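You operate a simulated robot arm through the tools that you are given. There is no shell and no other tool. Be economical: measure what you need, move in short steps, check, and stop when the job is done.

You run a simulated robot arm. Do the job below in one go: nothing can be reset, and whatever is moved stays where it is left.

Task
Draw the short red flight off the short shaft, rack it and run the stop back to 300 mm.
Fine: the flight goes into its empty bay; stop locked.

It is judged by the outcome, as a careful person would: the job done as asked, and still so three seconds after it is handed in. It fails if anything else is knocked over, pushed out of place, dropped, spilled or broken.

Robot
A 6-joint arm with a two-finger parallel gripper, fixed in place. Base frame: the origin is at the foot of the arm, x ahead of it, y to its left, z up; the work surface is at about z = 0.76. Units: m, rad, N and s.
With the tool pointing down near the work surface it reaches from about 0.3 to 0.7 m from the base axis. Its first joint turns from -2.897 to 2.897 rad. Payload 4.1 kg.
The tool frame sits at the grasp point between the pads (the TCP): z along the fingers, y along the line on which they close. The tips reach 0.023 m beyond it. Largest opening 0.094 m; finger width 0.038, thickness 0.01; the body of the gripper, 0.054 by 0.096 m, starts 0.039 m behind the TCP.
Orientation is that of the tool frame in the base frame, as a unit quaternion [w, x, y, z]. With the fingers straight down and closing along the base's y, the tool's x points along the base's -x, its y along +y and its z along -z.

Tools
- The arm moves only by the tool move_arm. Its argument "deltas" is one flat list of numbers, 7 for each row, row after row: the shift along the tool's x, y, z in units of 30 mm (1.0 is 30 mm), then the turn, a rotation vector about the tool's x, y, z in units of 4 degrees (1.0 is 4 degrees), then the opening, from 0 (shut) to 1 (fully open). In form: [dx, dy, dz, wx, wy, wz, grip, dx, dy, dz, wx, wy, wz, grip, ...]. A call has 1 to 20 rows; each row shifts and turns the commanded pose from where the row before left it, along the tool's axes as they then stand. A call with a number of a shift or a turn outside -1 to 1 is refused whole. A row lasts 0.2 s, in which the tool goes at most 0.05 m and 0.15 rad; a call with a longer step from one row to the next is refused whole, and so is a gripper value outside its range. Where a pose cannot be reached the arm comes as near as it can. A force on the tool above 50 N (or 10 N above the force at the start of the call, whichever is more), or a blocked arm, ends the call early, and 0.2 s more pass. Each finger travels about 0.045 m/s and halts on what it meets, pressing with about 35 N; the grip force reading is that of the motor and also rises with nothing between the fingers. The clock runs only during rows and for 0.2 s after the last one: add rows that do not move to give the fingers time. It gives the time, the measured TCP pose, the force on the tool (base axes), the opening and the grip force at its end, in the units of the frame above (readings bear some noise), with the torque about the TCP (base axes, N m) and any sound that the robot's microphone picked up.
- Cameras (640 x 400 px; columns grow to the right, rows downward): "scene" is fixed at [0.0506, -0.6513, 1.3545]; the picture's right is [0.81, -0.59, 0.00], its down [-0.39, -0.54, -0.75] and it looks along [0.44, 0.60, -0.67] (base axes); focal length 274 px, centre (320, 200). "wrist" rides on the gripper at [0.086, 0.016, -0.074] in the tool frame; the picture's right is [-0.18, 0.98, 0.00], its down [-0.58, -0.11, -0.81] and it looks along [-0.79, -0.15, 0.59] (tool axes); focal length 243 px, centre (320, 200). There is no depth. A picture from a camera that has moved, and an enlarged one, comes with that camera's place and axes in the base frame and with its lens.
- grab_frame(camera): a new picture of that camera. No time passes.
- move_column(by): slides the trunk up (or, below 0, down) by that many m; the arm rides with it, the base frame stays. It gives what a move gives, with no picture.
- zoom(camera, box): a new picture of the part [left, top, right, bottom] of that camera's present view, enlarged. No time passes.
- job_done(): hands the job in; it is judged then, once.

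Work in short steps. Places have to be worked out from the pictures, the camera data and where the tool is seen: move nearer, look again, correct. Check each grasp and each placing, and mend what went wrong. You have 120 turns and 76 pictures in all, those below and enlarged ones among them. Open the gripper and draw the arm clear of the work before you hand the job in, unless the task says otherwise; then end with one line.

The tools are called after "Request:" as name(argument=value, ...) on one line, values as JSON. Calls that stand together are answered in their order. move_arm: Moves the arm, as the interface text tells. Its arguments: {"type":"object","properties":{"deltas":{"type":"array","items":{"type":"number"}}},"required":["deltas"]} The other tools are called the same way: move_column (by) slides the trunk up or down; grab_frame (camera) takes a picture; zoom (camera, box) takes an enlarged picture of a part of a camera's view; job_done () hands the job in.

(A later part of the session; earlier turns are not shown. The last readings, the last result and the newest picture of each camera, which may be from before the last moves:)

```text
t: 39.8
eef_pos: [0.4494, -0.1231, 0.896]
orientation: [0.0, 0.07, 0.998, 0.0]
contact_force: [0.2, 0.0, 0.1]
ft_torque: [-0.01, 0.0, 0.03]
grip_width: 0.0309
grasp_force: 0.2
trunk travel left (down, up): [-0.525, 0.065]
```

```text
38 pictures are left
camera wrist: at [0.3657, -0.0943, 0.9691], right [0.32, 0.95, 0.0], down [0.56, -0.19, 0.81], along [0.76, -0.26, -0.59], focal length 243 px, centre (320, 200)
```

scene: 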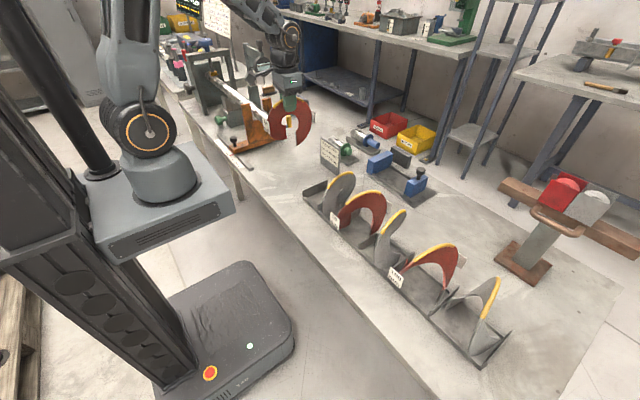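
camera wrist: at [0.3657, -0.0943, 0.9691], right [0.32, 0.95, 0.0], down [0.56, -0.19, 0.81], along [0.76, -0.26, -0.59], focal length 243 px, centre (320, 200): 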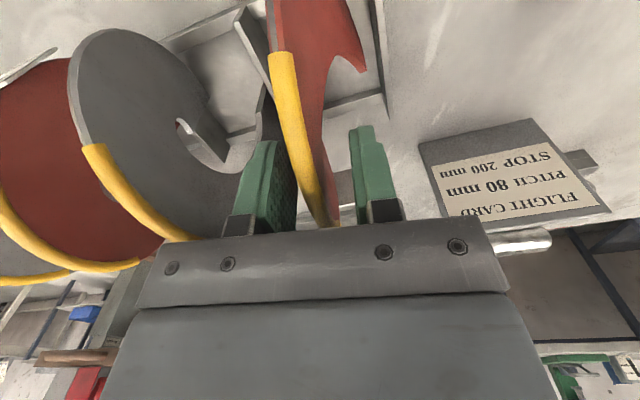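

Stands on its own. Withdrawing straight up.

Request:
move_arm(deltas=[0, 0, -0.3, 0, 0, 0, 0.33, 0, 0, -0.6, 0, 0, 0, 0.33, 0, 0, -1, 0, 0, 0, 0.33, 0, 0, -1, 0, 0, 0, 0.33, 0, 0, -1, 0, 0, 0, 0.33, 0, 0, -1, 0, 0, 0, 0.33, 0, 0, -1, 0, 0, 0, 0.33])

Request:
zoom(camera="scene", box=[290, 130, 390, 230])

Request:
grab_frame(camera="wrist")

```text
t: 41.4
eef_pos: [0.4484, -0.1232, 1.0749]
orientation: [0.001, 0.069, 0.998, 0.0]
contact_force: [-1.0, -0.3, 0.0]
ft_torque: [0.01, -0.02, -0.01]
grip_width: 0.031
grasp_force: 0.0
trunk travel left (down, up): [-0.525, 0.065]
```

```text
4.00 times, centred on (340, 180) of scene
camera zoom: at [0.0506, -0.6513, 1.3545], right [0.81, -0.59, 0.0], down [-0.39, -0.54, -0.75], along [0.44, 0.6, -0.67], focal length 1094 px, centre (240, 280)
```

zoom: 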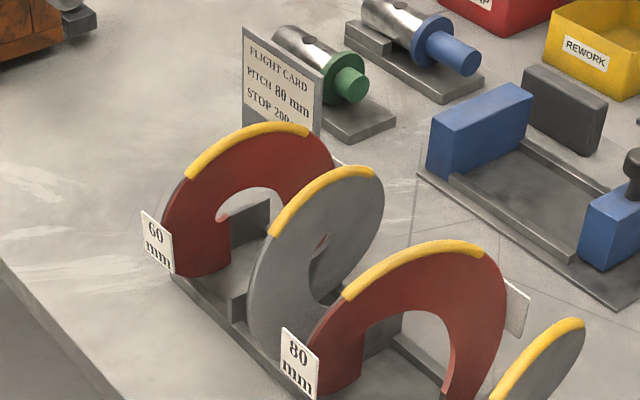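

```text
36 pictures are left
camera wrist: at [0.3654, -0.095, 1.1469], right [0.32, 0.95, 0.0], down [0.56, -0.19, 0.81], along [0.76, -0.26, -0.59], focal length 243 px, centre (320, 200)
```

wrist: 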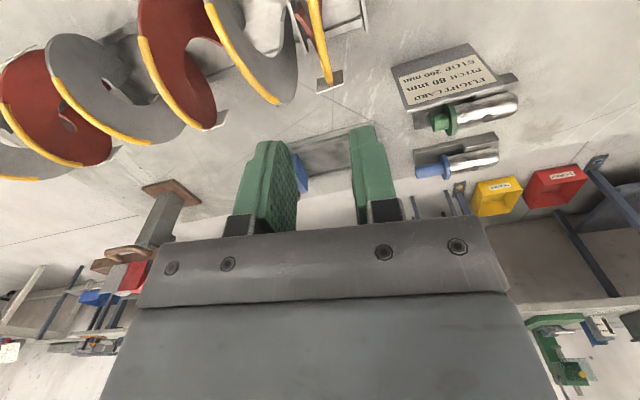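

Flight 60 is racked in its bay, neighbours untouched. Now I'll go look at the ruler and stop up close.

Request:
move_arm(deltas=[0.605, 1, 0, 0, 0, 0, 0.33, 0.605, 1, 0, 0, 0, 0, 0.33, 0.605, 1, 0, 0, 0, 0, 0.33, 0.605, 1, 0, 0, 0, 0, 0.33, 0.605, 1, 0, 0, 0, 0, 0.33, 0.605, 1, 0, 0, 0, 0, 0.33, 0.605, 1, 0, 0, 0, 0, 0.33, 0.605, 1, 0, 0, 0, 0, 0.33, 0.605, 1, 0, 0, 0, 0, 0.33, 0.605, 1, 0, 0, 0, 0, 0.33])

Request:
move_arm(deltas=[0, 0, 0, 0, 0, -1, 0.33, 0, 0, 0, 0, 0, -1, 0.33, 0, 0, 0, 0, 0, -1, 0.33, 0, 0, 0, 0, 0, -1, 0.33, 0, 0, 0, 0, 0, -1, 0.33, 0, 0, 0, 0, 0, -1, 0.33, 0, 0, 0, 0, 0, -1, 0.33, 0, 0, 0, 0, 0, -1, 0.33, 0, 0, 0, 0, 0, -1, 0.33, 0, 0, 0, 0, 0, -1, 0.33, 0, 0, 0, 0, 0, -1, 0.33, 0, 0, 0, 0, 0, -1, 0.33, 0, 0, 0, 0, 0, -1, 0.33, 0, 0, 0, 0, 0, -1, 0.33, 0, 0, 0, 0, 0, -1, 0.33, 0, 0, 0, 0, 0, -1, 0.33, 0, 0, 0, 0, 0, -1, 0.33, 0, 0, 0, 0, 0, -1, 0.33, 0, 0, 0, 0, 0, -1, 0.33])

Request:
move_arm(deltas=[0, 0, 0.5, 0, 0, -1, 0.33, 0, 0, 0.5, 0, 0, -1, 0.33, 0, 0, 0.5, 0, 0, -1, 0.33, 0, 0, 0.5, 0, 0, -1, 0.33, 0, 0, 0.5, 0, 0, -1, 0.33])

Request:
grab_frame(camera="wrist")

```text
t: 43.6
eef_pos: [0.3104, 0.2003, 1.073]
orientation: [0.0, 0.07, 0.998, 0.001]
contact_force: [-0.1, 0.2, -0.3]
ft_torque: [0.0, -0.02, -0.04]
grip_width: 0.0309
grasp_force: 0.0
trunk travel left (down, up): [-0.525, 0.065]
```

```text
t: 47.6
eef_pos: [0.3127, 0.1997, 1.0721]
orientation: [0.0, -0.559, 0.829, 0.0]
contact_force: [-0.3, 0.5, 0.6]
ft_torque: [0.03, -0.02, -0.03]
grip_width: 0.0311
grasp_force: 0.0
trunk travel left (down, up): [-0.525, 0.065]
```

```text
t: 48.8
eef_pos: [0.3116, 0.1989, 0.9987]
orientation: [0.0, -0.694, 0.72, 0.0]
contact_force: [0.0, -0.3, 0.1]
ft_torque: [-0.02, -0.02, 0.0]
grip_width: 0.0311
grasp_force: 0.0
trunk travel left (down, up): [-0.525, 0.065]
```

```text
35 pictures are left
camera wrist: at [0.2928, 0.114, 1.0716], right [-0.98, 0.22, 0.0], down [0.13, 0.58, 0.81], along [0.18, 0.79, -0.59], focal length 243 px, centre (320, 200)
```

wrist: 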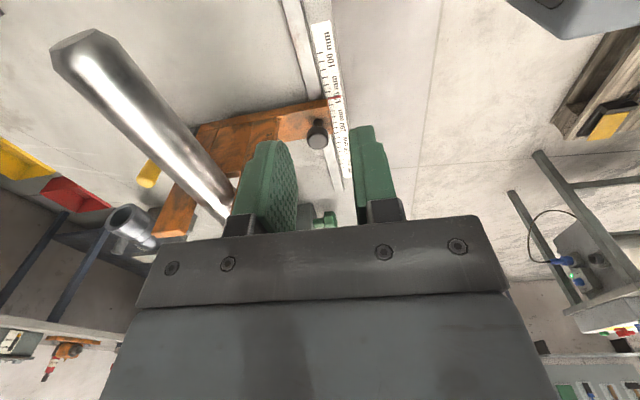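

Request:
zoom(camera="wrist", box=[270, 0, 390, 200])

Request:
zoom(camera="wrist", box=[110, 70, 350, 240])

Request:
zoom(camera="scene", box=[205, 90, 315, 180])

```text
2.00 times, centred on (330, 100) of wrist
camera zoom: at [0.2928, 0.114, 1.0716], right [-0.98, 0.22, 0.0], down [0.13, 0.58, 0.81], along [0.18, 0.79, -0.59], focal length 485 px, centre (300, 400)
```

zoom: 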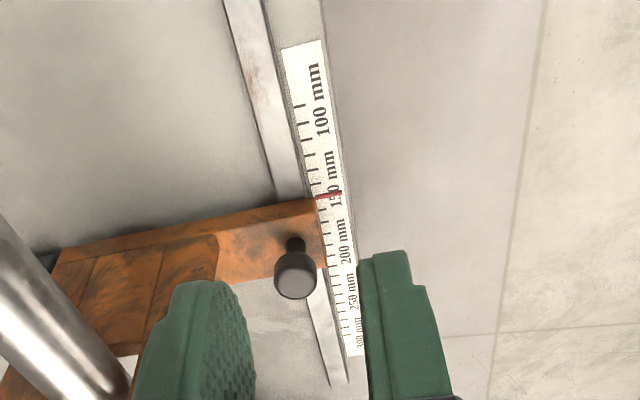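

```text
2.35 times, centred on (230, 155) of wrist
camera zoom: at [0.2928, 0.114, 1.0716], right [-0.98, 0.22, 0.0], down [0.13, 0.58, 0.81], along [0.18, 0.79, -0.59], focal length 571 px, centre (532, 306)
```

zoom: 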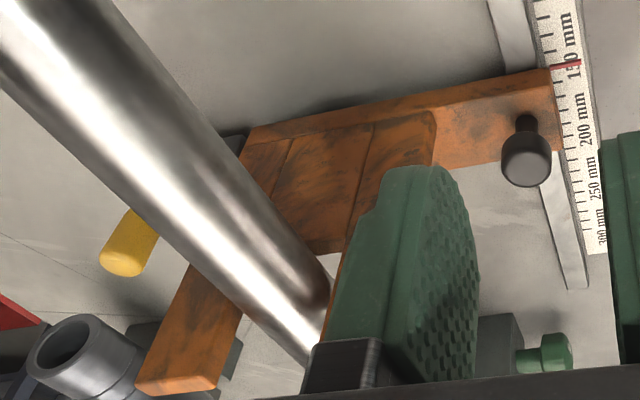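

```text
4.44 times, centred on (260, 135) of scene
camera zoom: at [0.0506, -0.6513, 1.3545], right [0.81, -0.59, 0.0], down [-0.39, -0.54, -0.75], along [0.44, 0.6, -0.67], focal length 1216 px, centre (587, 489)
```

zoom: 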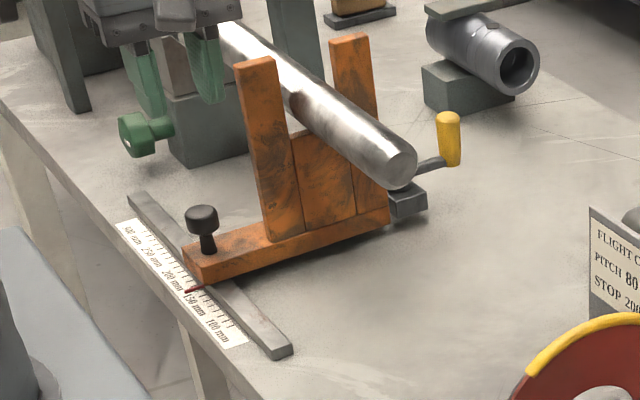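

The pointer reads 150 mm and the scale is 1:1 (300 mark at y≈0.439), so the stop needs +150 mm in y. I'll go look closely at the yellow lever (pivot about (0.534,0.318), handle at about (0.591,0.315)) to see what locks it.

Request:
move_arm(deltas=[0, 0, -1, 0, 0, 0, 0.33, 0, 0, -1, 0, 0, 0, 0.33, 0, 0, -0.3, 0, 0, 0, 0.33, 0, -1, 0, 0, 0, 0, 0.33, 0, -1, 0, 0, 0, 0, 0.33, 0, -1, 0, 0, 0, 0, 0.33, 0, -1, 0, 0, 0, 0, 0.33, 0, -1, 0, 0, 0, 0, 0.33, 0, -1, 0, 0, 0, 0, 0.33, 0, -1, 0, 0, 0, 0, 0.33, 0, -1, 0, 0, 0, 0, 0.33, 0, -1, 0, 0, 0, 0, 0.33, 0, -1, 0, 0, 0, 0, 0.33, 0, 0, 1, 0, 0, 0, 0.33, 0, 0, 1, 0, 0, 0, 0.33])

Request:
grab_frame(camera="wrist")

Request:
zoom(camera="wrist", box=[280, 30, 440, 150])

```text
t: 52.0
eef_pos: [0.6108, 0.1901, 1.0064]
orientation: [0.0, -0.695, 0.719, 0.0]
contact_force: [-0.2, 0.0, 0.1]
ft_torque: [0.0, -0.03, 0.04]
grip_width: 0.0313
grasp_force: 0.1
trunk travel left (down, up): [-0.525, 0.065]
```

```text
31 pictures are left
camera wrist: at [0.5922, 0.1038, 1.0799], right [-0.98, 0.22, 0.0], down [0.13, 0.58, 0.81], along [0.18, 0.79, -0.59], focal length 243 px, centre (320, 200)
```

wrist: 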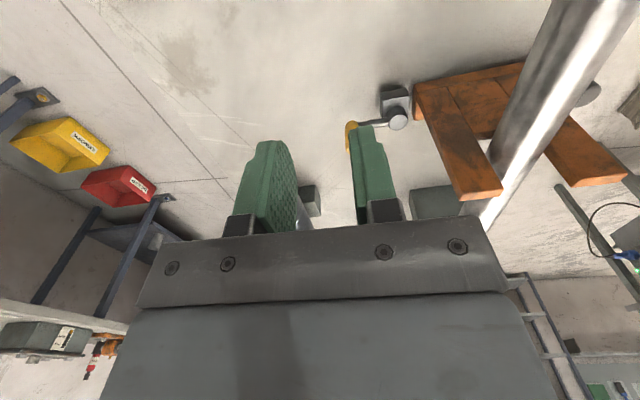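

```text
3.33 times, centred on (360, 90) of wrist
camera zoom: at [0.5922, 0.1038, 1.0799], right [-0.98, 0.22, 0.0], down [0.13, 0.58, 0.81], along [0.18, 0.79, -0.59], focal length 809 px, centre (187, 567)
```

zoom: 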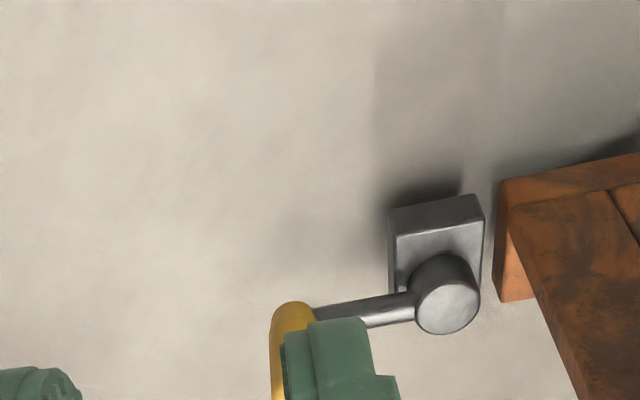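

The lever is a vertical-pivot crank with arm pointing +x. I'll turn the gripper to yaw ≈136°, go above the handle and check alignment before descending.

Request:
move_arm(deltas=[0, 0, 0, 0, 0, -1, 0.6, 0, 0, 0, 0, 0, -1, 0.6, 0, 0, 0, 0, 0, -1, 0.6, 0, 0, 0, 0, 0, -1, 0.6, 0, 0, 0, 0, 0, -1, 0.6, 0, 0, 0, 0, 0, -1, 0.6, 0, 0, 0, 0, 0, -1, 0.6, 0, 0, 0, 0, 0, -1, 0.6, 0, 0, 0, 0, 0, -1, 0.6, 0, 0, 0, 0, 0, -1, 0.6, 0, 0, 0, 0, 0, -1, 0.6, 0, 0, 0, 0, 0, -1, 0.6, -0.82, -0.645, 0, 0, 0, 0, 0.6, -0.82, -0.645, 0, 0, 0, 0, 0.6, -0.82, -0.645, 0, 0, 0, 0, 0.6, -0.82, -0.645, 0, 0, 0, 0, 0.6, 0, 0, 1, 0, 0, 0, 0.6, 0, 0, 1, 0, 0, 0, 0.6])

Request:
grab_frame(camera="wrist")

Request:
zoom(camera="scene", box=[230, 70, 330, 160])

```text
t: 55.8
eef_pos: [0.5945, 0.3122, 0.9469]
orientation: [0.0, 0.926, -0.377, 0.0]
contact_force: [1.0, -0.1, 0.8]
ft_torque: [-0.02, -0.01, -0.01]
grip_width: 0.0565
grasp_force: 0.0
trunk travel left (down, up): [-0.525, 0.065]
```

```text
29 pictures are left
camera wrist: at [0.646, 0.2406, 1.02], right [-0.82, -0.58, 0.0], down [-0.34, 0.48, 0.81], along [-0.47, 0.66, -0.59], focal length 243 px, centre (320, 200)
```

wrist: 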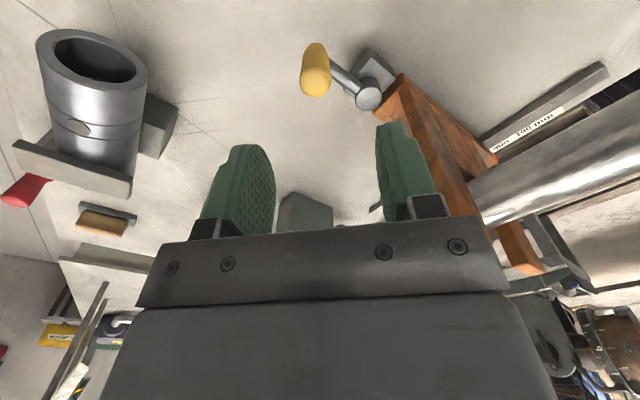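

```text
4.44 times, centred on (280, 115) of scene
camera zoom: at [0.0506, -0.6513, 1.3545], right [0.81, -0.59, 0.0], down [-0.39, -0.54, -0.75], along [0.44, 0.6, -0.67], focal length 1216 px, centre (498, 578)
```

zoom: 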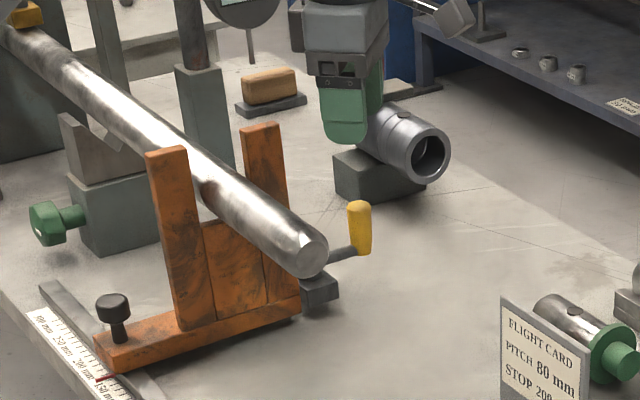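

Handle measured at (0.594, 0.317). Small correction and descend around it.

Request:
move_arm(deltas=[-0.116, -0.12, 0.6, 0, 0, 0, 0.6, 0, 0, 0.9, 0, 0, 0, 0.6, 0, 0, 0.9, 0, 0, 0, 0.6, 0, 0, 0.8, 0, 0, 0, 0.6])

Request:
grab_frame(camera="wrist")

```text
t: 56.8
eef_pos: [0.5943, 0.3175, 0.8515]
orientation: [0.001, 0.927, -0.375, 0.0]
contact_force: [0.3, -0.5, -0.1]
ft_torque: [-0.01, 0.03, -0.03]
grip_width: 0.0564
grasp_force: 0.0
trunk travel left (down, up): [-0.525, 0.065]
```

```text
27 pictures are left
camera wrist: at [0.6459, 0.2469, 0.9241], right [-0.82, -0.58, 0.0], down [-0.34, 0.48, 0.81], along [-0.47, 0.66, -0.59], focal length 243 px, centre (320, 200)
```

wrist: 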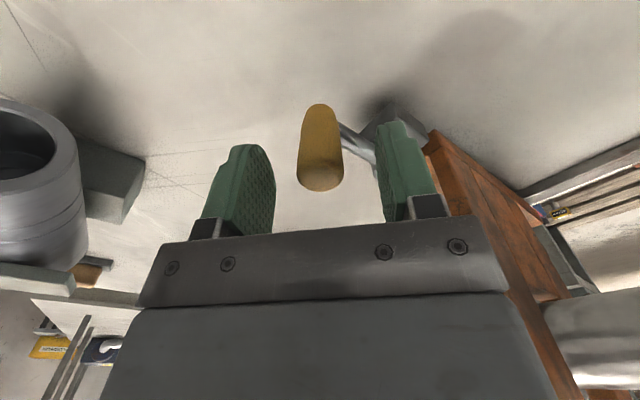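

Handle centred between the fingers. Closing on it.

Request:
move_arm(deltas=[0, 0, 0, 0, 0, 0, 0.4, 0, 0, 0, 0, 0, 0, 0.25, 0, 0, 0, 0, 0, 0, 0.1, 0, 0, 0, 0, 0, 0, 0, 0, 0, 0, 0, 0, 0, 0])

```text
t: 58.0
eef_pos: [0.5954, 0.3182, 0.8513]
orientation: [0.0, 0.927, -0.375, 0.0]
contact_force: [0.0, 0.1, -0.3]
ft_torque: [-0.03, -0.02, -0.02]
grip_width: 0.0228
grasp_force: 45.3
trunk travel left (down, up): [-0.525, 0.065]
```

Grasp firm at 22.8 mm. Testing a small counter-clockwise (loosening, toward +y) move of 6 mm.

Request:
move_arm(deltas=[-0.07, -0.072, 0, 0, 0, 0, 0, -0.07, -0.072, 0, 0, 0, 0, 0])

```text
t: 58.6
eef_pos: [0.5945, 0.3185, 0.8522]
orientation: [0.002, 0.927, -0.376, -0.001]
contact_force: [-5.1, -30.0, 1.4]
ft_torque: [-0.28, 0.22, 0.17]
grip_width: 0.023
grasp_force: 45.0
trunk travel left (down, up): [-0.525, 0.065]
```

It's firmly blocked that way (30 N, no motion). Backing off and testing toward −y.

Request:
move_arm(deltas=[0.07, 0.072, 0, 0, 0, 0, 0, 0.07, 0.072, 0, 0, 0, 0, 0, 0.07, 0.072, 0, 0, 0, 0, 0, 0.07, 0.072, 0, 0, 0, 0, 0])

```text
t: 59.6
eef_pos: [0.5955, 0.3135, 0.8511]
orientation: [-0.001, 0.927, -0.375, 0.0]
contact_force: [1.0, 7.3, -1.7]
ft_torque: [0.54, 0.44, -0.36]
grip_width: 0.0232
grasp_force: 44.8
trunk travel left (down, up): [-0.525, 0.065]
```

It turns toward −y with light force. Following the arc to about −36°.

Request:
move_arm(deltas=[0.119, 0.17, 0, 0, 0, 0, 0, 0.101, 0.182, 0, 0, 0, 0, 0, 0.081, 0.191, 0, 0, 0, 0, 0, 0.061, 0.199, 0, 0, 0, 0, 0, 0.04, 0.204, 0, 0, 0, 0, 0])

Request:
zoom(camera="scene", box=[230, 70, 330, 160])

```text
t: 60.8
eef_pos: [0.5832, 0.2828, 0.8515]
orientation: [0.0, 0.927, -0.375, 0.0]
contact_force: [8.5, 4.7, 2.9]
ft_torque: [-0.04, -0.17, -0.42]
grip_width: 0.023
grasp_force: 45.6
trunk travel left (down, up): [-0.525, 0.065]
```

```text
4.44 times, centred on (280, 115) of scene
camera zoom: at [0.0506, -0.6513, 1.3545], right [0.81, -0.59, 0.0], down [-0.39, -0.54, -0.75], along [0.44, 0.6, -0.67], focal length 1216 px, centre (498, 578)
```

zoom: 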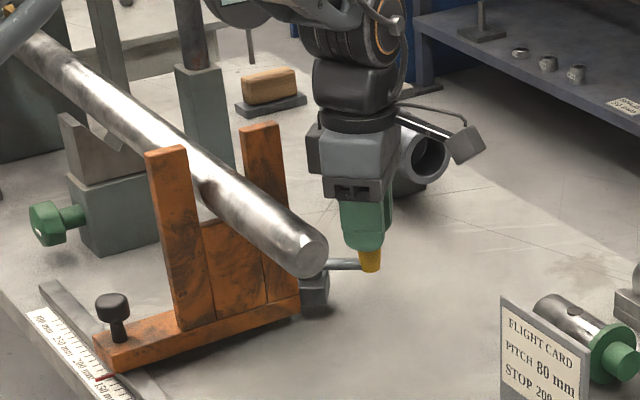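

Lever turning and stop unmoved. Continue to about −66°.

Request:
move_arm(deltas=[0.018, 0.207, 0, 0, 0, 0, 0, -0.003, 0.207, 0, 0, 0, 0, 0, -0.025, 0.206, 0, 0, 0, 0, 0, -0.046, 0.202, 0, 0, 0, 0, 0, -0.067, 0.196, 0, 0, 0, 0, 0])

Request:
move_arm(deltas=[-0.088, 0.188, 0, 0, 0, 0, 0, -0.107, 0.178, 0, 0, 0, 0, 0])

Request:
zoom(camera="scene", box=[230, 70, 330, 160])

```text
t: 62.0
eef_pos: [0.5606, 0.2638, 0.8506]
orientation: [0.0, 0.927, -0.375, -0.001]
contact_force: [6.7, 3.9, 4.4]
ft_torque: [0.05, -0.12, -0.38]
grip_width: 0.0231
grasp_force: 45.1
trunk travel left (down, up): [-0.525, 0.065]
```

```text
t: 62.6
eef_pos: [0.5478, 0.2599, 0.8507]
orientation: [-0.001, 0.927, -0.375, 0.0]
contact_force: [8.9, 3.2, 4.4]
ft_torque: [-0.1, -0.3, -0.53]
grip_width: 0.0235
grasp_force: 45.0
trunk travel left (down, up): [-0.525, 0.065]
```

```text
4.44 times, centred on (280, 115) of scene
camera zoom: at [0.0506, -0.6513, 1.3545], right [0.81, -0.59, 0.0], down [-0.39, -0.54, -0.75], along [0.44, 0.6, -0.67], focal length 1216 px, centre (498, 578)
```

zoom: 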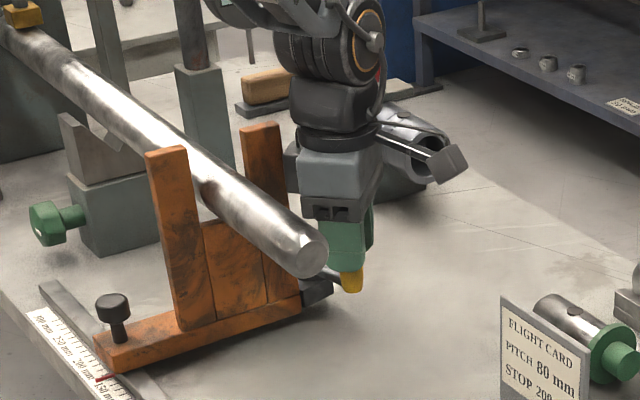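

Continue to −90°, feeling for the end stop.

Request:
move_arm(deltas=[-0.125, 0.166, 0, 0, 0, 0, 0, -0.141, 0.152, 0, 0, 0, 0, 0])

```text
t: 63.2
eef_pos: [0.548, 0.2585, 0.8507]
orientation: [-0.006, 0.925, -0.38, 0.004]
contact_force: [32.7, -3.4, -15.1]
ft_torque: [1.24, 2.55, -0.81]
grip_width: 0.0231
grasp_force: 44.3
trunk travel left (down, up): [-0.525, 0.065]
stopped in row 2: the force on the tool passed its limit at 55 N (the readings are from after the stop); the commanded pose is now the measured one
```

Hit a hard limit near −80°, likely the lever's end position. I'll relieve the load and look.

Request:
move_arm(deltas=[0.06, -0.07, 0, 0, 0, 0, 0, 0, 0, 0, 0, 0, 0, 0])

Request:
grab_frame(camera="wrist")

```text
t: 63.8
eef_pos: [0.5479, 0.2602, 0.8523]
orientation: [-0.003, 0.926, -0.377, 0.003]
contact_force: [23.8, -6.7, -20.1]
ft_torque: [0.12, 0.58, -0.43]
grip_width: 0.0228
grasp_force: 44.8
trunk travel left (down, up): [-0.525, 0.065]
```

```text
24 pictures are left
camera wrist: at [0.5972, 0.1884, 0.9242], right [-0.82, -0.58, -0.01], down [-0.35, 0.48, 0.81], along [-0.46, 0.66, -0.59], focal length 243 px, centre (320, 200)
```

wrist: 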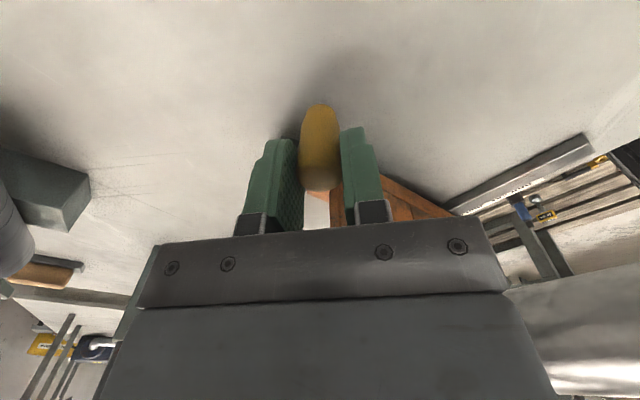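

Ambiguous whether the gripper body touches the shaft or the lever is at its limit. Releasing the handle to see.

Request:
move_arm(deltas=[0, 0, 0, 0, 0, 0, 0.35, 0, 0, 0, 0, 0, 0, 0.45, 0, 0, 0, 0, 0, 0, 0.45])

Request:
zoom(camera="scene", box=[240, 80, 320, 150])

```text
t: 64.6
eef_pos: [0.5459, 0.2607, 0.8546]
orientation: [-0.006, 0.926, -0.377, 0.004]
contact_force: [9.4, -5.2, 4.5]
ft_torque: [0.53, 0.93, -0.14]
grip_width: 0.0423
grasp_force: 0.0
trunk travel left (down, up): [-0.525, 0.065]
```

```text
5.71 times, centred on (280, 115) of scene
camera zoom: at [0.0506, -0.6513, 1.3545], right [0.81, -0.59, 0.0], down [-0.39, -0.54, -0.75], along [0.44, 0.6, -0.67], focal length 1563 px, centre (549, 686)
```

zoom: 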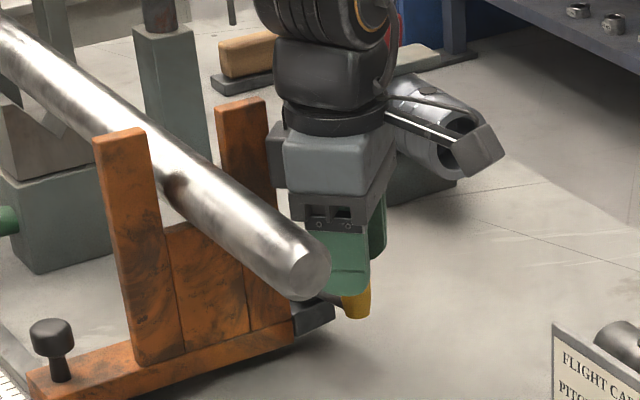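

Residual force after release means the gripper housing touches the far prong. I'll ease away +x and rise clear, then re-examine the lever.

Request:
move_arm(deltas=[0.12, -0.1, 0, 0, 0, 0, 0.45, 0.12, -0.1, -0.1, 0, 0, 0, 0.45, 0, 0, -0.6, 0, 0, 0, 0.45, 0, 0, -1, 0, 0, 0, 0.45, 0, 0, -1, 0, 0, 0, 0.45, 0, 0, -1, 0, 0, 0, 0.45])

Request:
grab_frame(camera="wrist")

Request:
zoom(camera="scene", box=[205, 80, 315, 180])

```text
t: 66.0
eef_pos: [0.5526, 0.2583, 0.9653]
orientation: [-0.006, 0.926, -0.376, 0.004]
contact_force: [0.3, -0.5, -0.2]
ft_torque: [0.02, -0.01, -0.01]
grip_width: 0.0421
grasp_force: 0.1
trunk travel left (down, up): [-0.525, 0.065]
```

```text
22 pictures are left
camera wrist: at [0.6025, 0.1858, 1.0384], right [-0.82, -0.57, -0.01], down [-0.35, 0.48, 0.81], along [-0.46, 0.66, -0.59], focal length 243 px, centre (320, 200)
```

wrist: 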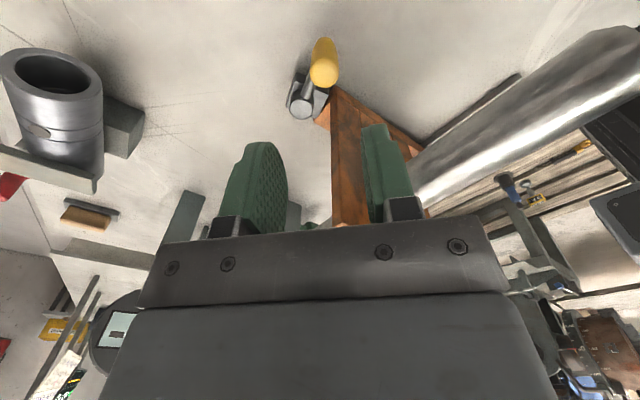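

```text
4.00 times, centred on (260, 130) of scene
camera zoom: at [0.0506, -0.6513, 1.3545], right [0.81, -0.59, 0.0], down [-0.39, -0.54, -0.75], along [0.44, 0.6, -0.67], focal length 1094 px, centre (560, 480)
```

zoom: 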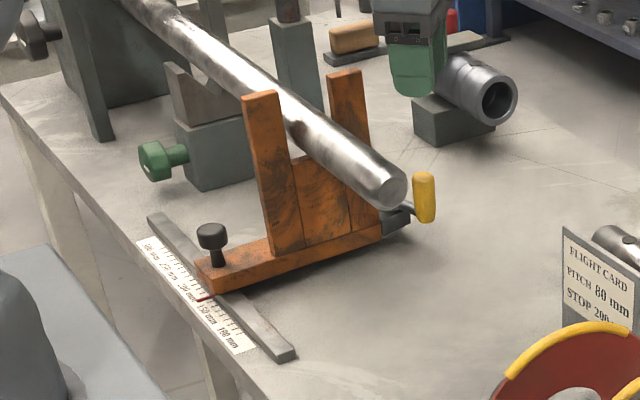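

The lever now points about −y (≈−82°). The stop may now be free. I'll cross back over the shaft to the ruler side, facing +y, to read the pointer and locate the black knob.

Request:
move_arm(deltas=[0, 0, -1, 0, 0, 0, 0.45, 0, 0, -1, 0, 0, 0, 0.45, 0, 0, -1, 0, 0, 0, 0.45, 0, 0, -0.4, 0, 0, 0, 0.45, -0.53, 0.91, 0, 0, 0, 0, 0.45, -0.53, 0.91, 0, 0, 0, 0, 0.45, -0.53, 0.91, 0, 0, 0, 0, 0.45, -0.53, 0.91, 0, 0, 0, 0, 0.45, -0.53, 0.91, 0, 0, 0, 0, 0.45, -0.53, 0.91, 0, 0, 0, 0, 0.45, -0.53, 0.91, 0, 0, 0, 0, 0.45])

Request:
move_arm(deltas=[0, 0, 0, 0, 0, 1, 0.5, 0, 0, 0, 0, 0, 1, 0.5, 0, 0, 0, 0, 0, 1, 0.5, 0, 0, 0, 0, 0, 1, 0.5, 0, 0, 0, 0, 0, 1, 0.5, 0, 0, 0, 0, 0, 1, 0.5, 0, 0, 0, 0, 0, 1, 0.5, 0, 0, 0, 0, 0, 1, 0.5, 0, 0, 0, 0, 0, 1, 0.5, 0, 0, 0, 0, 0, 1, 0.5, 0, 0, 1, 0, 0, 1, 0.5, 0, 0, 1, 0, 0, 0.5, 0.5])

Request:
zoom(camera="wrist", box=[260, 0, 440, 180])

```text
t: 68.4
eef_pos: [0.3388, 0.1997, 1.0638]
orientation: [-0.006, 0.926, -0.377, 0.004]
contact_force: [0.2, -1.3, 0.5]
ft_torque: [0.03, 0.03, -0.01]
grip_width: 0.0422
grasp_force: 0.1
trunk travel left (down, up): [-0.525, 0.065]
```

```text
t: 71.0
eef_pos: [0.3395, 0.2, 1.0041]
orientation: [0.007, -0.705, 0.71, -0.002]
contact_force: [-0.8, 0.3, 0.2]
ft_torque: [-0.02, 0.01, -0.02]
grip_width: 0.0472
grasp_force: 0.0
trunk travel left (down, up): [-0.525, 0.065]
```

```text
2.22 times, centred on (350, 90) of wrist
camera zoom: at [0.3216, 0.1132, 1.0758], right [-0.98, 0.19, -0.01], down [0.1, 0.57, 0.81], along [0.16, 0.8, -0.58], focal length 539 px, centre (253, 444)
```

zoom: 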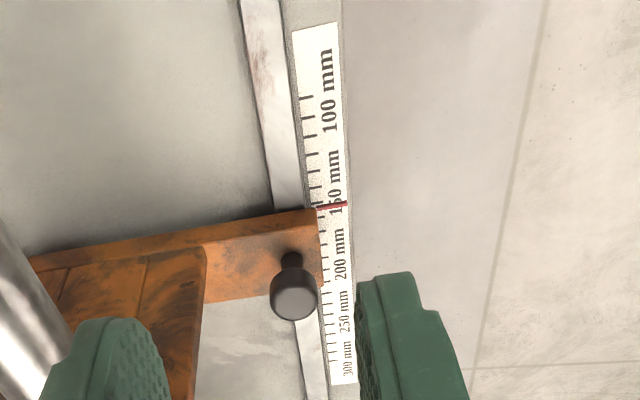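

Pointer still about 155 and the black knob is at about (0.338, 0.31), top near z 0.835. I'll move over the knob at z≈0.90 and check.

Request:
move_arm(deltas=[-0.9, 0.02, 0, 0, 0, 0, 0.6, -0.9, 0.02, 0, 0, 0, 0, 0.6, -0.9, 0.01, 0.5, 0, 0, 0, 0.6, -0.97, 0, 1, 0, 0, 0, 0.6, 0, 0, 1, 0, 0, 0, 0.6, 0, 0, 0.9, 0, 0, 0, 0.6])

Request:
grab_frame(camera="wrist")

```text
t: 72.4
eef_pos: [0.3398, 0.3105, 0.9029]
orientation: [0.007, -0.705, 0.709, -0.002]
contact_force: [0.4, -0.5, -0.8]
ft_torque: [-0.02, 0.01, -0.04]
grip_width: 0.0564
grasp_force: 0.0
trunk travel left (down, up): [-0.525, 0.065]
```

```text
19 pictures are left
camera wrist: at [0.3229, 0.2238, 0.9749], right [-0.98, 0.19, -0.01], down [0.1, 0.58, 0.81], along [0.16, 0.8, -0.58], focal length 243 px, centre (320, 200)
```

wrist: 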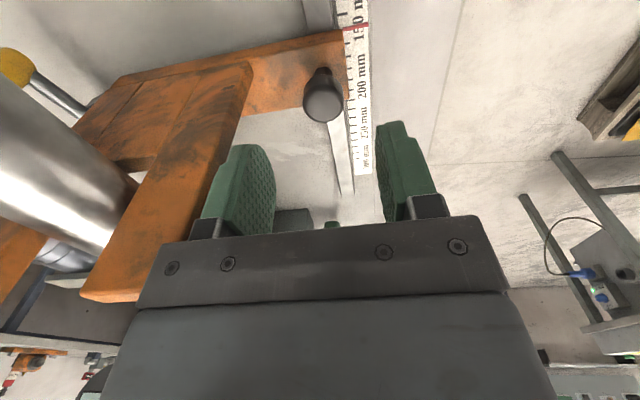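

Knob confirmed at (0.340, 0.310). Clearance beside the prong is tight for gripping, so I'll push the knob/base with closed fingers from the −y side instead. Backing up, closing and lowering.

Request:
move_arm(deltas=[0.92, 0.2, 0, 0, 0, 0, 0.3, 0.92, 0.2, 0, 0, 0, 0, 0.1, 0, 0, 0, 0, 0, 0, 0, 0, 0, 0, 0, 0, 0, 0, 0, 0, 0.9, 0, 0, 0, 0, 0, 0, 0.9, 0, 0, 0, 0, 0, 0, 0.9, 0, 0, 0, 0])

Request:
grab_frame(camera="wrist")

```text
t: 74.0
eef_pos: [0.3294, 0.2557, 0.8217]
orientation: [0.007, -0.705, 0.709, -0.002]
contact_force: [-0.7, -0.1, 0.3]
ft_torque: [0.0, 0.03, 0.03]
grip_width: 0.0
grasp_force: 35.1
trunk travel left (down, up): [-0.525, 0.065]
```

```text
18 pictures are left
camera wrist: at [0.3117, 0.169, 0.8937], right [-0.98, 0.19, -0.01], down [0.1, 0.57, 0.81], along [0.16, 0.8, -0.58], focal length 243 px, centre (320, 200)
```

wrist: 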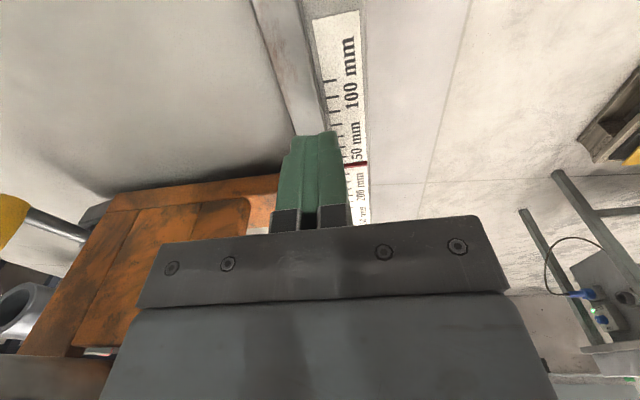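

Ready behind the stop. Advancing gently in +y until contact, watching force.

Request:
move_arm(deltas=[-0.25, 0, 0, 0, 0, 0, 0, -0.25, 0, 0, 0, 0, 0, 0, -0.2, 0, 0, 0, 0, 0, 0, -0.15, 0, 0, 0, 0, 0, 0])

Request:
move_arm(deltas=[-0.15, 0, 0, 0, 0, 0, 0, -0.1, 0, 0, 0, 0, 0, 0])

```text
t: 75.0
eef_pos: [0.3296, 0.2808, 0.8218]
orientation: [0.006, -0.705, 0.709, -0.002]
contact_force: [0.3, 0.1, 0.4]
ft_torque: [0.0, 0.03, -0.02]
grip_width: 0.0001
grasp_force: 35.0
trunk travel left (down, up): [-0.525, 0.065]
```

```text
t: 75.6
eef_pos: [0.3275, 0.2886, 0.8221]
orientation: [0.006, -0.705, 0.709, -0.002]
contact_force: [3.8, -8.0, 2.5]
ft_torque: [0.0, -0.04, -0.22]
grip_width: 0.0
grasp_force: 35.2
trunk travel left (down, up): [-0.525, 0.065]
```

Contact at −8 N. Push 9 mm further to see if it slides.

Request:
move_arm(deltas=[-0.1, 0, 0, 0, 0, 0, 0, -0.1, 0, 0, 0, 0, 0, 0, -0.1, 0, 0, 0, 0, 0, 0])

Request:
grab_frame(camera="wrist")

```text
t: 76.4
eef_pos: [0.3289, 0.2965, 0.8214]
orientation: [0.006, -0.706, 0.708, -0.001]
contact_force: [-0.1, -6.6, 0.5]
ft_torque: [-0.02, -0.01, -0.03]
grip_width: 0.0
grasp_force: 35.0
trunk travel left (down, up): [-0.525, 0.065]
```

```text
17 pictures are left
camera wrist: at [0.3105, 0.2103, 0.8936], right [-0.98, 0.19, -0.01], down [0.1, 0.58, 0.81], along [0.16, 0.8, -0.58], focal length 243 px, centre (320, 200)
```

wrist: 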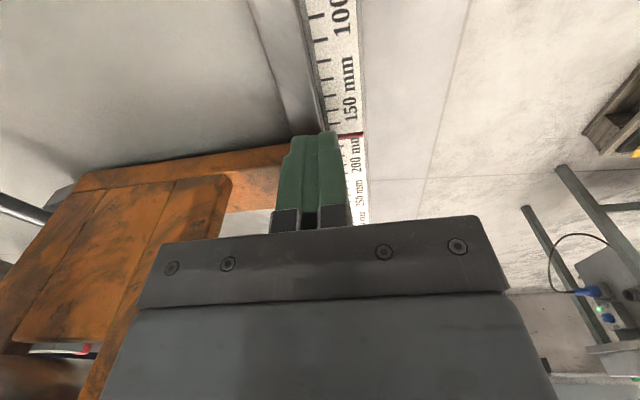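

It slides with about 7 N: the stop is unlocked. Pushing on toward the 300 mark, stopping short.

Request:
move_arm(deltas=[-0.25, 0, 0, 0, 0, 0, 0, -0.25, 0, 0, 0, 0, 0, 0, -0.25, 0, 0, 0, 0, 0, 0, -0.25, 0, 0, 0, 0, 0, 0, -0.25, 0, 0, 0, 0, 0, 0, -0.25, 0, 0, 0, 0, 0, 0, -0.25, 0, 0, 0, 0, 0, 0])

Request:
move_arm(deltas=[-0.25, 0, 0, 0, 0, 0, 0, -0.25, 0, 0, 0, 0, 0, 0, -0.25, 0, 0, 0, 0, 0, 0, -0.25, 0, 0, 0, 0, 0, 0, -0.25, 0, 0, 0, 0, 0, 0, -0.25, 0, 0, 0, 0, 0, 0, -0.25, 0, 0, 0, 0, 0, 0, -0.2, 0, 0, 0, 0, 0, 0])

Request:
zoom(camera="wrist", box=[280, 60, 400, 240])

Request:
zoom(camera="scene", box=[180, 60, 320, 180])

```text
t: 78.0
eef_pos: [0.3278, 0.3497, 0.8215]
orientation: [0.008, -0.706, 0.709, -0.001]
contact_force: [-1.1, -6.3, 0.3]
ft_torque: [-0.01, 0.01, -0.04]
grip_width: 0.0
grasp_force: 34.8
trunk travel left (down, up): [-0.525, 0.065]
```

```text
t: 79.8
eef_pos: [0.3293, 0.4089, 0.8218]
orientation: [0.007, -0.706, 0.708, -0.002]
contact_force: [-2.5, -6.2, -1.0]
ft_torque: [0.0, -0.03, 0.01]
grip_width: 0.0002
grasp_force: 35.1
trunk travel left (down, up): [-0.525, 0.065]
```

```text
2.22 times, centred on (340, 150) of wrist
camera zoom: at [0.3114, 0.3216, 0.8944], right [-0.98, 0.19, -0.01], down [0.1, 0.57, 0.81], along [0.16, 0.8, -0.58], focal length 539 px, centre (276, 311)
```

zoom: 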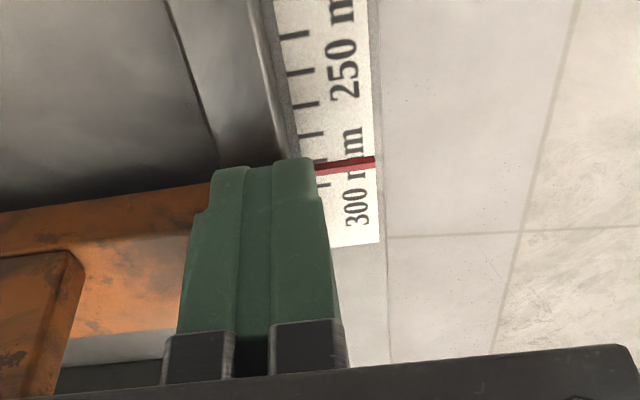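

```text
3.33 times, centred on (250, 120) of scene
camera zoom: at [0.0506, -0.6513, 1.3545], right [0.81, -0.59, 0.0], down [-0.39, -0.54, -0.75], along [0.44, 0.6, -0.67], focal length 912 px, centre (553, 467)
```

zoom: 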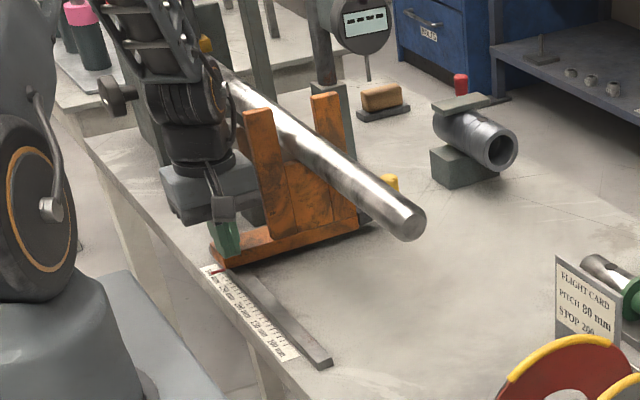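

Last tick (300) is at y≈0.439. The pointer, elevated above the ruler, is at about 280 by my estimate. Push 13 mm more, then back off, rise and view from steeply above to remove parallax.

Request:
move_arm(deltas=[-0.15, 0, 0, 0, 0, 0, 0, -0.15, 0, 0, 0, 0, 0, 0, -0.13, 0, 0, 0, 0, 0, 0])

Request:
move_arm(deltas=[0.4, 0, 0, 0, 0, 0, 0, 0, 0, -1, 0, 0, 0, 0, 0, 0, -1, 0, 0, 0, 0, 0, 0, -1, 0, 0, 0, 0, 0, 0, -1, 0, 0, 0, 0, 0, 0, -1, 0, 0, 0, 0, -1, 0, 0, 0, 0, 0, 0, -1, 0, 0, 0, 0, 0, 0])

Request:
zoom(camera="wrist", box=[290, 0, 390, 110])

```text
t: 80.6
eef_pos: [0.3293, 0.4211, 0.8229]
orientation: [0.006, -0.705, 0.709, -0.001]
contact_force: [-0.5, -7.0, -3.5]
ft_torque: [-0.05, 0.0, -0.06]
grip_width: 0.0
grasp_force: 34.9
trunk travel left (down, up): [-0.525, 0.065]
```

```text
t: 82.4
eef_pos: [0.327, 0.468, 0.9727]
orientation: [0.007, -0.706, 0.709, -0.002]
contact_force: [0.9, 0.6, 0.0]
ft_torque: [-0.01, 0.0, 0.0]
grip_width: 0.0
grasp_force: 35.0
trunk travel left (down, up): [-0.525, 0.065]
```

```text
3.64 times, centred on (340, 55) of wrist
camera zoom: at [0.31, 0.3823, 1.044], right [-0.98, 0.19, -0.01], down [0.1, 0.58, 0.81], along [0.16, 0.8, -0.58], focal length 882 px, centre (247, 727)
```

zoom: 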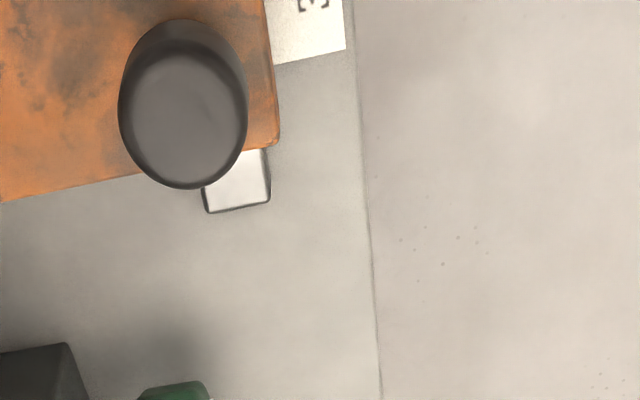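

Overshot the view; shift back 40 mm.

Request:
move_arm(deltas=[1, 0, 0, 0, 0, 0, 0, 0.35, 0, 0, 0, 0, 0, 0, 0, 0, 0, 0, 0, 0, 0])

Request:
zoom(camera="wrist", box=[290, 0, 390, 110])

```text
t: 83.2
eef_pos: [0.3262, 0.4273, 0.9723]
orientation: [0.007, -0.705, 0.709, -0.002]
contact_force: [0.6, -0.2, 0.2]
ft_torque: [0.0, -0.02, 0.0]
grip_width: 0.0
grasp_force: 34.6
trunk travel left (down, up): [-0.525, 0.065]
```

```text
3.64 times, centred on (340, 55) of wrist
camera zoom: at [0.3097, 0.341, 1.0444], right [-0.98, 0.19, -0.01], down [0.1, 0.58, 0.81], along [0.16, 0.8, -0.58], focal length 882 px, centre (247, 727)
```

zoom: 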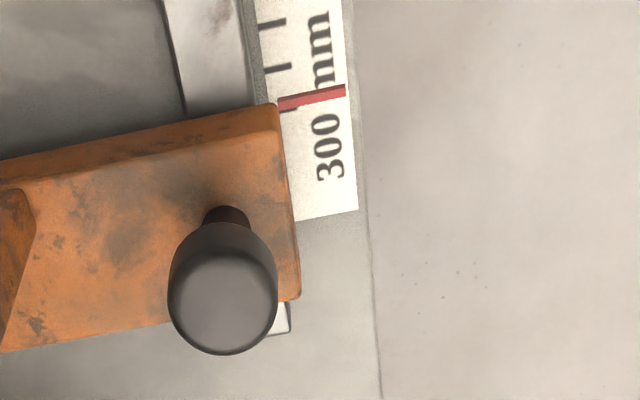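

Parallax still matters. I'll tilt the tool 20° and shift so the camera looks straight down on the pointer.

Request:
move_arm(deltas=[-0.97, 0, 0, 0, 0, 0, 0, -0.97, 0, 0, 0, 0, 0, 0, 0, 0, 0, 0, 1, 0, 0, 0, 0, 0, 0, 1, 0, 0, 0, 0, 0, 0, 1, 0, 0, 0, 0, 0, 0, 1, 0, 0, 0, 0, 0, 0, 1, 0, 0, 0, 0, 0, 0, 0, 0, 0])

Request:
zoom(camera="wrist", box=[290, 0, 390, 110])

```text
t: 85.0
eef_pos: [0.3274, 0.4862, 0.9736]
orientation: [-0.118, -0.694, 0.699, -0.124]
contact_force: [0.9, 1.0, -0.2]
ft_torque: [0.02, 0.0, -0.03]
grip_width: 0.0
grasp_force: 35.1
trunk travel left (down, up): [-0.525, 0.065]
```

```text
3.64 times, centred on (340, 55) of wrist
camera zoom: at [0.31, 0.4301, 1.0706], right [-0.98, 0.18, -0.07], down [0.11, 0.82, 0.56], along [0.16, 0.55, -0.82], focal length 882 px, centre (247, 727)
```

zoom: 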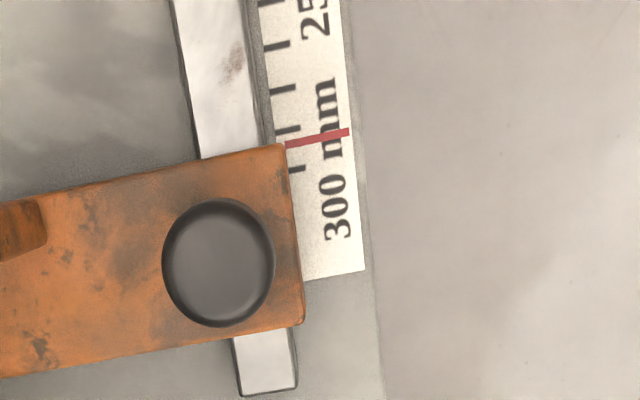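

Straight-down view reads 293.8 mm, so 6.2 mm more is needed. Returning behind the knob to push to TCP y≈0.427.

Request:
move_arm(deltas=[0, 0, 0, 0, -1, 0, 0, 0, 0, 0, 0, -1, 0, 0, 0, 0, 0, 0, -1, 0, 0, 0, 0, 0, 0, -1, 0, 0, 0, 0, 0, 0, -1, 0, 0, 0.9, 0, 0, 0, 0, 0, 0, 0.9, -0.06, 0, 0, 0, 0, 0, 0.9, 0, 0, 0, 0, 0, 0, 0, 0, 0.9, 0, 0, 0, 0, 0, 0, 0.9, 0, 0, 0, 0, 0, 0, 0.9, 0, 0, 0, 0, 0, 0, 0.9, 0, 0, 0, 0, 0, 0, 0.9, 0, 0, 0, 0, 0, 0, 0.53, 0, 0, 0, 0])

Request:
move_arm(deltas=[-0.25, 0, 0, 0, 0, 0, 0, -0.25, 0, 0, 0, 0, 0, 0])

```text
t: 88.0
eef_pos: [0.3314, 0.405, 0.8197]
orientation: [0.007, -0.705, 0.709, -0.001]
contact_force: [0.2, 0.1, 0.3]
ft_torque: [0.0, -0.02, 0.02]
grip_width: 0.0
grasp_force: 35.0
trunk travel left (down, up): [-0.525, 0.065]
```

```text
t: 88.6
eef_pos: [0.332, 0.4209, 0.8218]
orientation: [0.006, -0.704, 0.71, -0.002]
contact_force: [-1.2, -2.7, 0.8]
ft_torque: [0.02, 0.02, -0.04]
grip_width: 0.0
grasp_force: 35.1
trunk travel left (down, up): [-0.525, 0.065]
```

Contact regained at the same place. Push 6 mm and check the pointer.

Request:
move_arm(deltas=[-0.1, 0, 0, 0, 0, 0, 0, -0.11, 0, 0, 0, 0, 0, 0, 0, 0, 0, 0, 0, 0, 0])

Request:
move_arm(deltas=[0.4, 0, 0, 0, 0, 0, 0, 0, 0, -1, 0, 0, 0, 0, 0, 0, -1, 0, 0, 0, 0, 0, 0, -1, 0, 0, 0, 0, 0, 0, -1, 0, 0, 0, 0, 0, 0, -1, 0, 0, 0, 0, -0.9, 0, 0, 0, 0, 0, 0, -0.9, 0, 0, 0, 0, 0, 0, -0.8, 0, 0, 0, 0, 0, 0, 0, 0, 0, 0, 1, 0, 0, 0, 0, 0, 0, 1, 0, 0, 0, 0, 0, 0, 1, 0, 0, 0, 0, 0, 0, 1, 0, 0, 0, 0, 0, 0, 1, 0, 0, 0, 0, 0, 0, 0, 0, 0])

Request:
zoom(camera="wrist", box=[290, 0, 390, 110])

```text
t: 89.4
eef_pos: [0.3308, 0.4278, 0.8215]
orientation: [0.006, -0.705, 0.709, -0.002]
contact_force: [2.4, -7.0, -1.4]
ft_torque: [-0.07, -0.03, -0.14]
grip_width: 0.0
grasp_force: 35.2
trunk travel left (down, up): [-0.525, 0.065]
```

```text
t: 92.6
eef_pos: [0.3299, 0.4924, 0.9728]
orientation: [-0.117, -0.694, 0.699, -0.125]
contact_force: [-0.3, 0.6, -0.4]
ft_torque: [-0.03, -0.01, 0.02]
grip_width: 0.0001
grasp_force: 35.2
trunk travel left (down, up): [-0.525, 0.065]
```

```text
3.64 times, centred on (340, 55) of wrist
camera zoom: at [0.3119, 0.4364, 1.0696], right [-0.98, 0.18, -0.07], down [0.11, 0.82, 0.56], along [0.16, 0.55, -0.82], focal length 882 px, centre (247, 727)
```

zoom: 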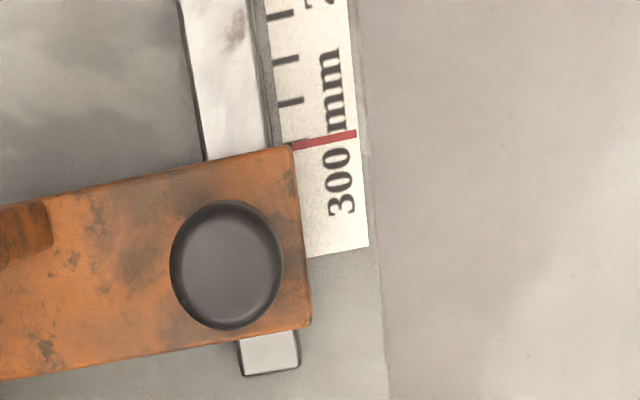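

Request:
zoom(camera="wrist", box=[350, 15, 400, 55])

```text
10.00 times, centred on (375, 35) of wrist
camera zoom: at [0.3119, 0.4364, 1.0696], right [-0.98, 0.18, -0.07], down [0.11, 0.82, 0.56], along [0.16, 0.55, -0.82], focal length 2426 px, centre (-230, 1850)
```

zoom: 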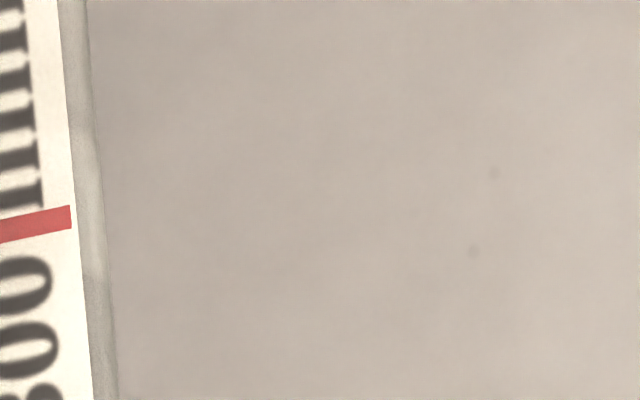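

Request:
zoom(camera="wrist", box=[315, 18, 365, 58])

```text
10.00 times, centred on (340, 38) of wrist
camera zoom: at [0.3119, 0.4364, 1.0696], right [-0.98, 0.18, -0.07], down [0.11, 0.82, 0.56], along [0.16, 0.55, -0.82], focal length 2426 px, centre (120, 1820)
```

zoom: 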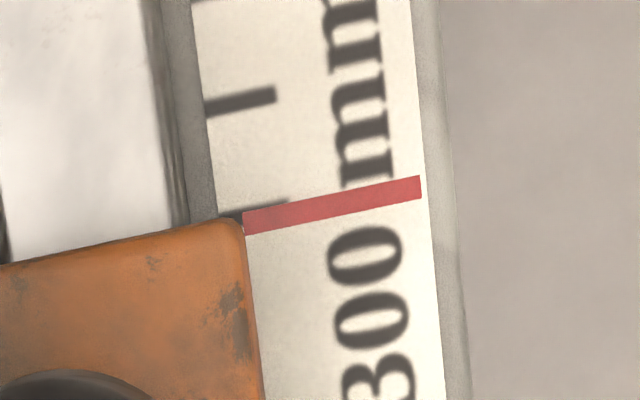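

Reading is 300 (+0.3) mm. Now the lever: I'll go over the shaft to the lever side at a safe height and look.

Request:
move_arm(deltas=[0, 0, 0, 0, -1, 0, 0, 0, 0, 0, 0, -1, 0, 0, 0, 0, 0, 0, -1, 0, 0, 0, 0, -1, 0, -1, 0, 0, 0, 0, -1, 0, -1, 0, 0, 0, 0, -1, 0, 0, 0, 0.5, 0.4, -0.92, 0, 0, 0, 0, 0.8, 0.4, -0.92, 0, 0, 0, 0, 0.9, 0.4, -0.92, 0, 0, 0, 0, 0.9, 0.4, -0.92, 0, 0, 0, 0, 0.9, 0.4, -0.92, 0, 0, 0, 0, 0.9, 0.4, -0.92, 0, 0, 0, 0, 0.9, 0.4, -0.92, 0, 0, 0, 0, 0.9, 0.4, -0.92, 0, 0, 0, 0, 0.9, 0.4, -0.92, 0, 0, 0, 0, 0.9])

Request:
grab_frame(camera="wrist")

```text
t: 95.8
eef_pos: [0.5706, 0.3821, 1.0611]
orientation: [0.006, -0.706, 0.709, -0.002]
contact_force: [0.3, 1.1, 0.3]
ft_torque: [0.01, 0.0, -0.05]
grip_width: 0.0845
grasp_force: 0.0
out of reach, approached as far as the arm can: row 15
trunk travel left (down, up): [-0.525, 0.065]
```

```text
8 pictures are left
camera wrist: at [0.5526, 0.2948, 1.1345], right [-0.98, 0.19, -0.01], down [0.1, 0.58, 0.81], along [0.16, 0.8, -0.58], focal length 243 px, centre (320, 200)
```

wrist: 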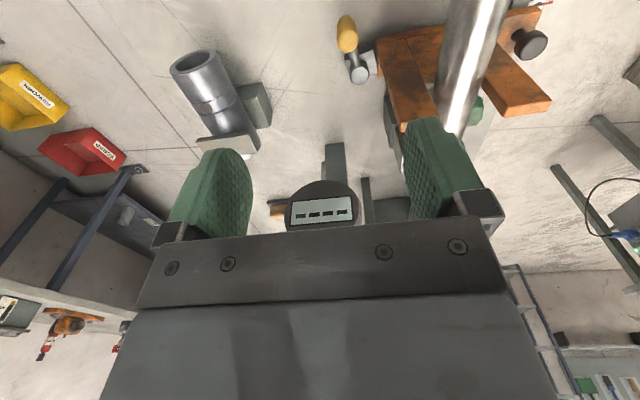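

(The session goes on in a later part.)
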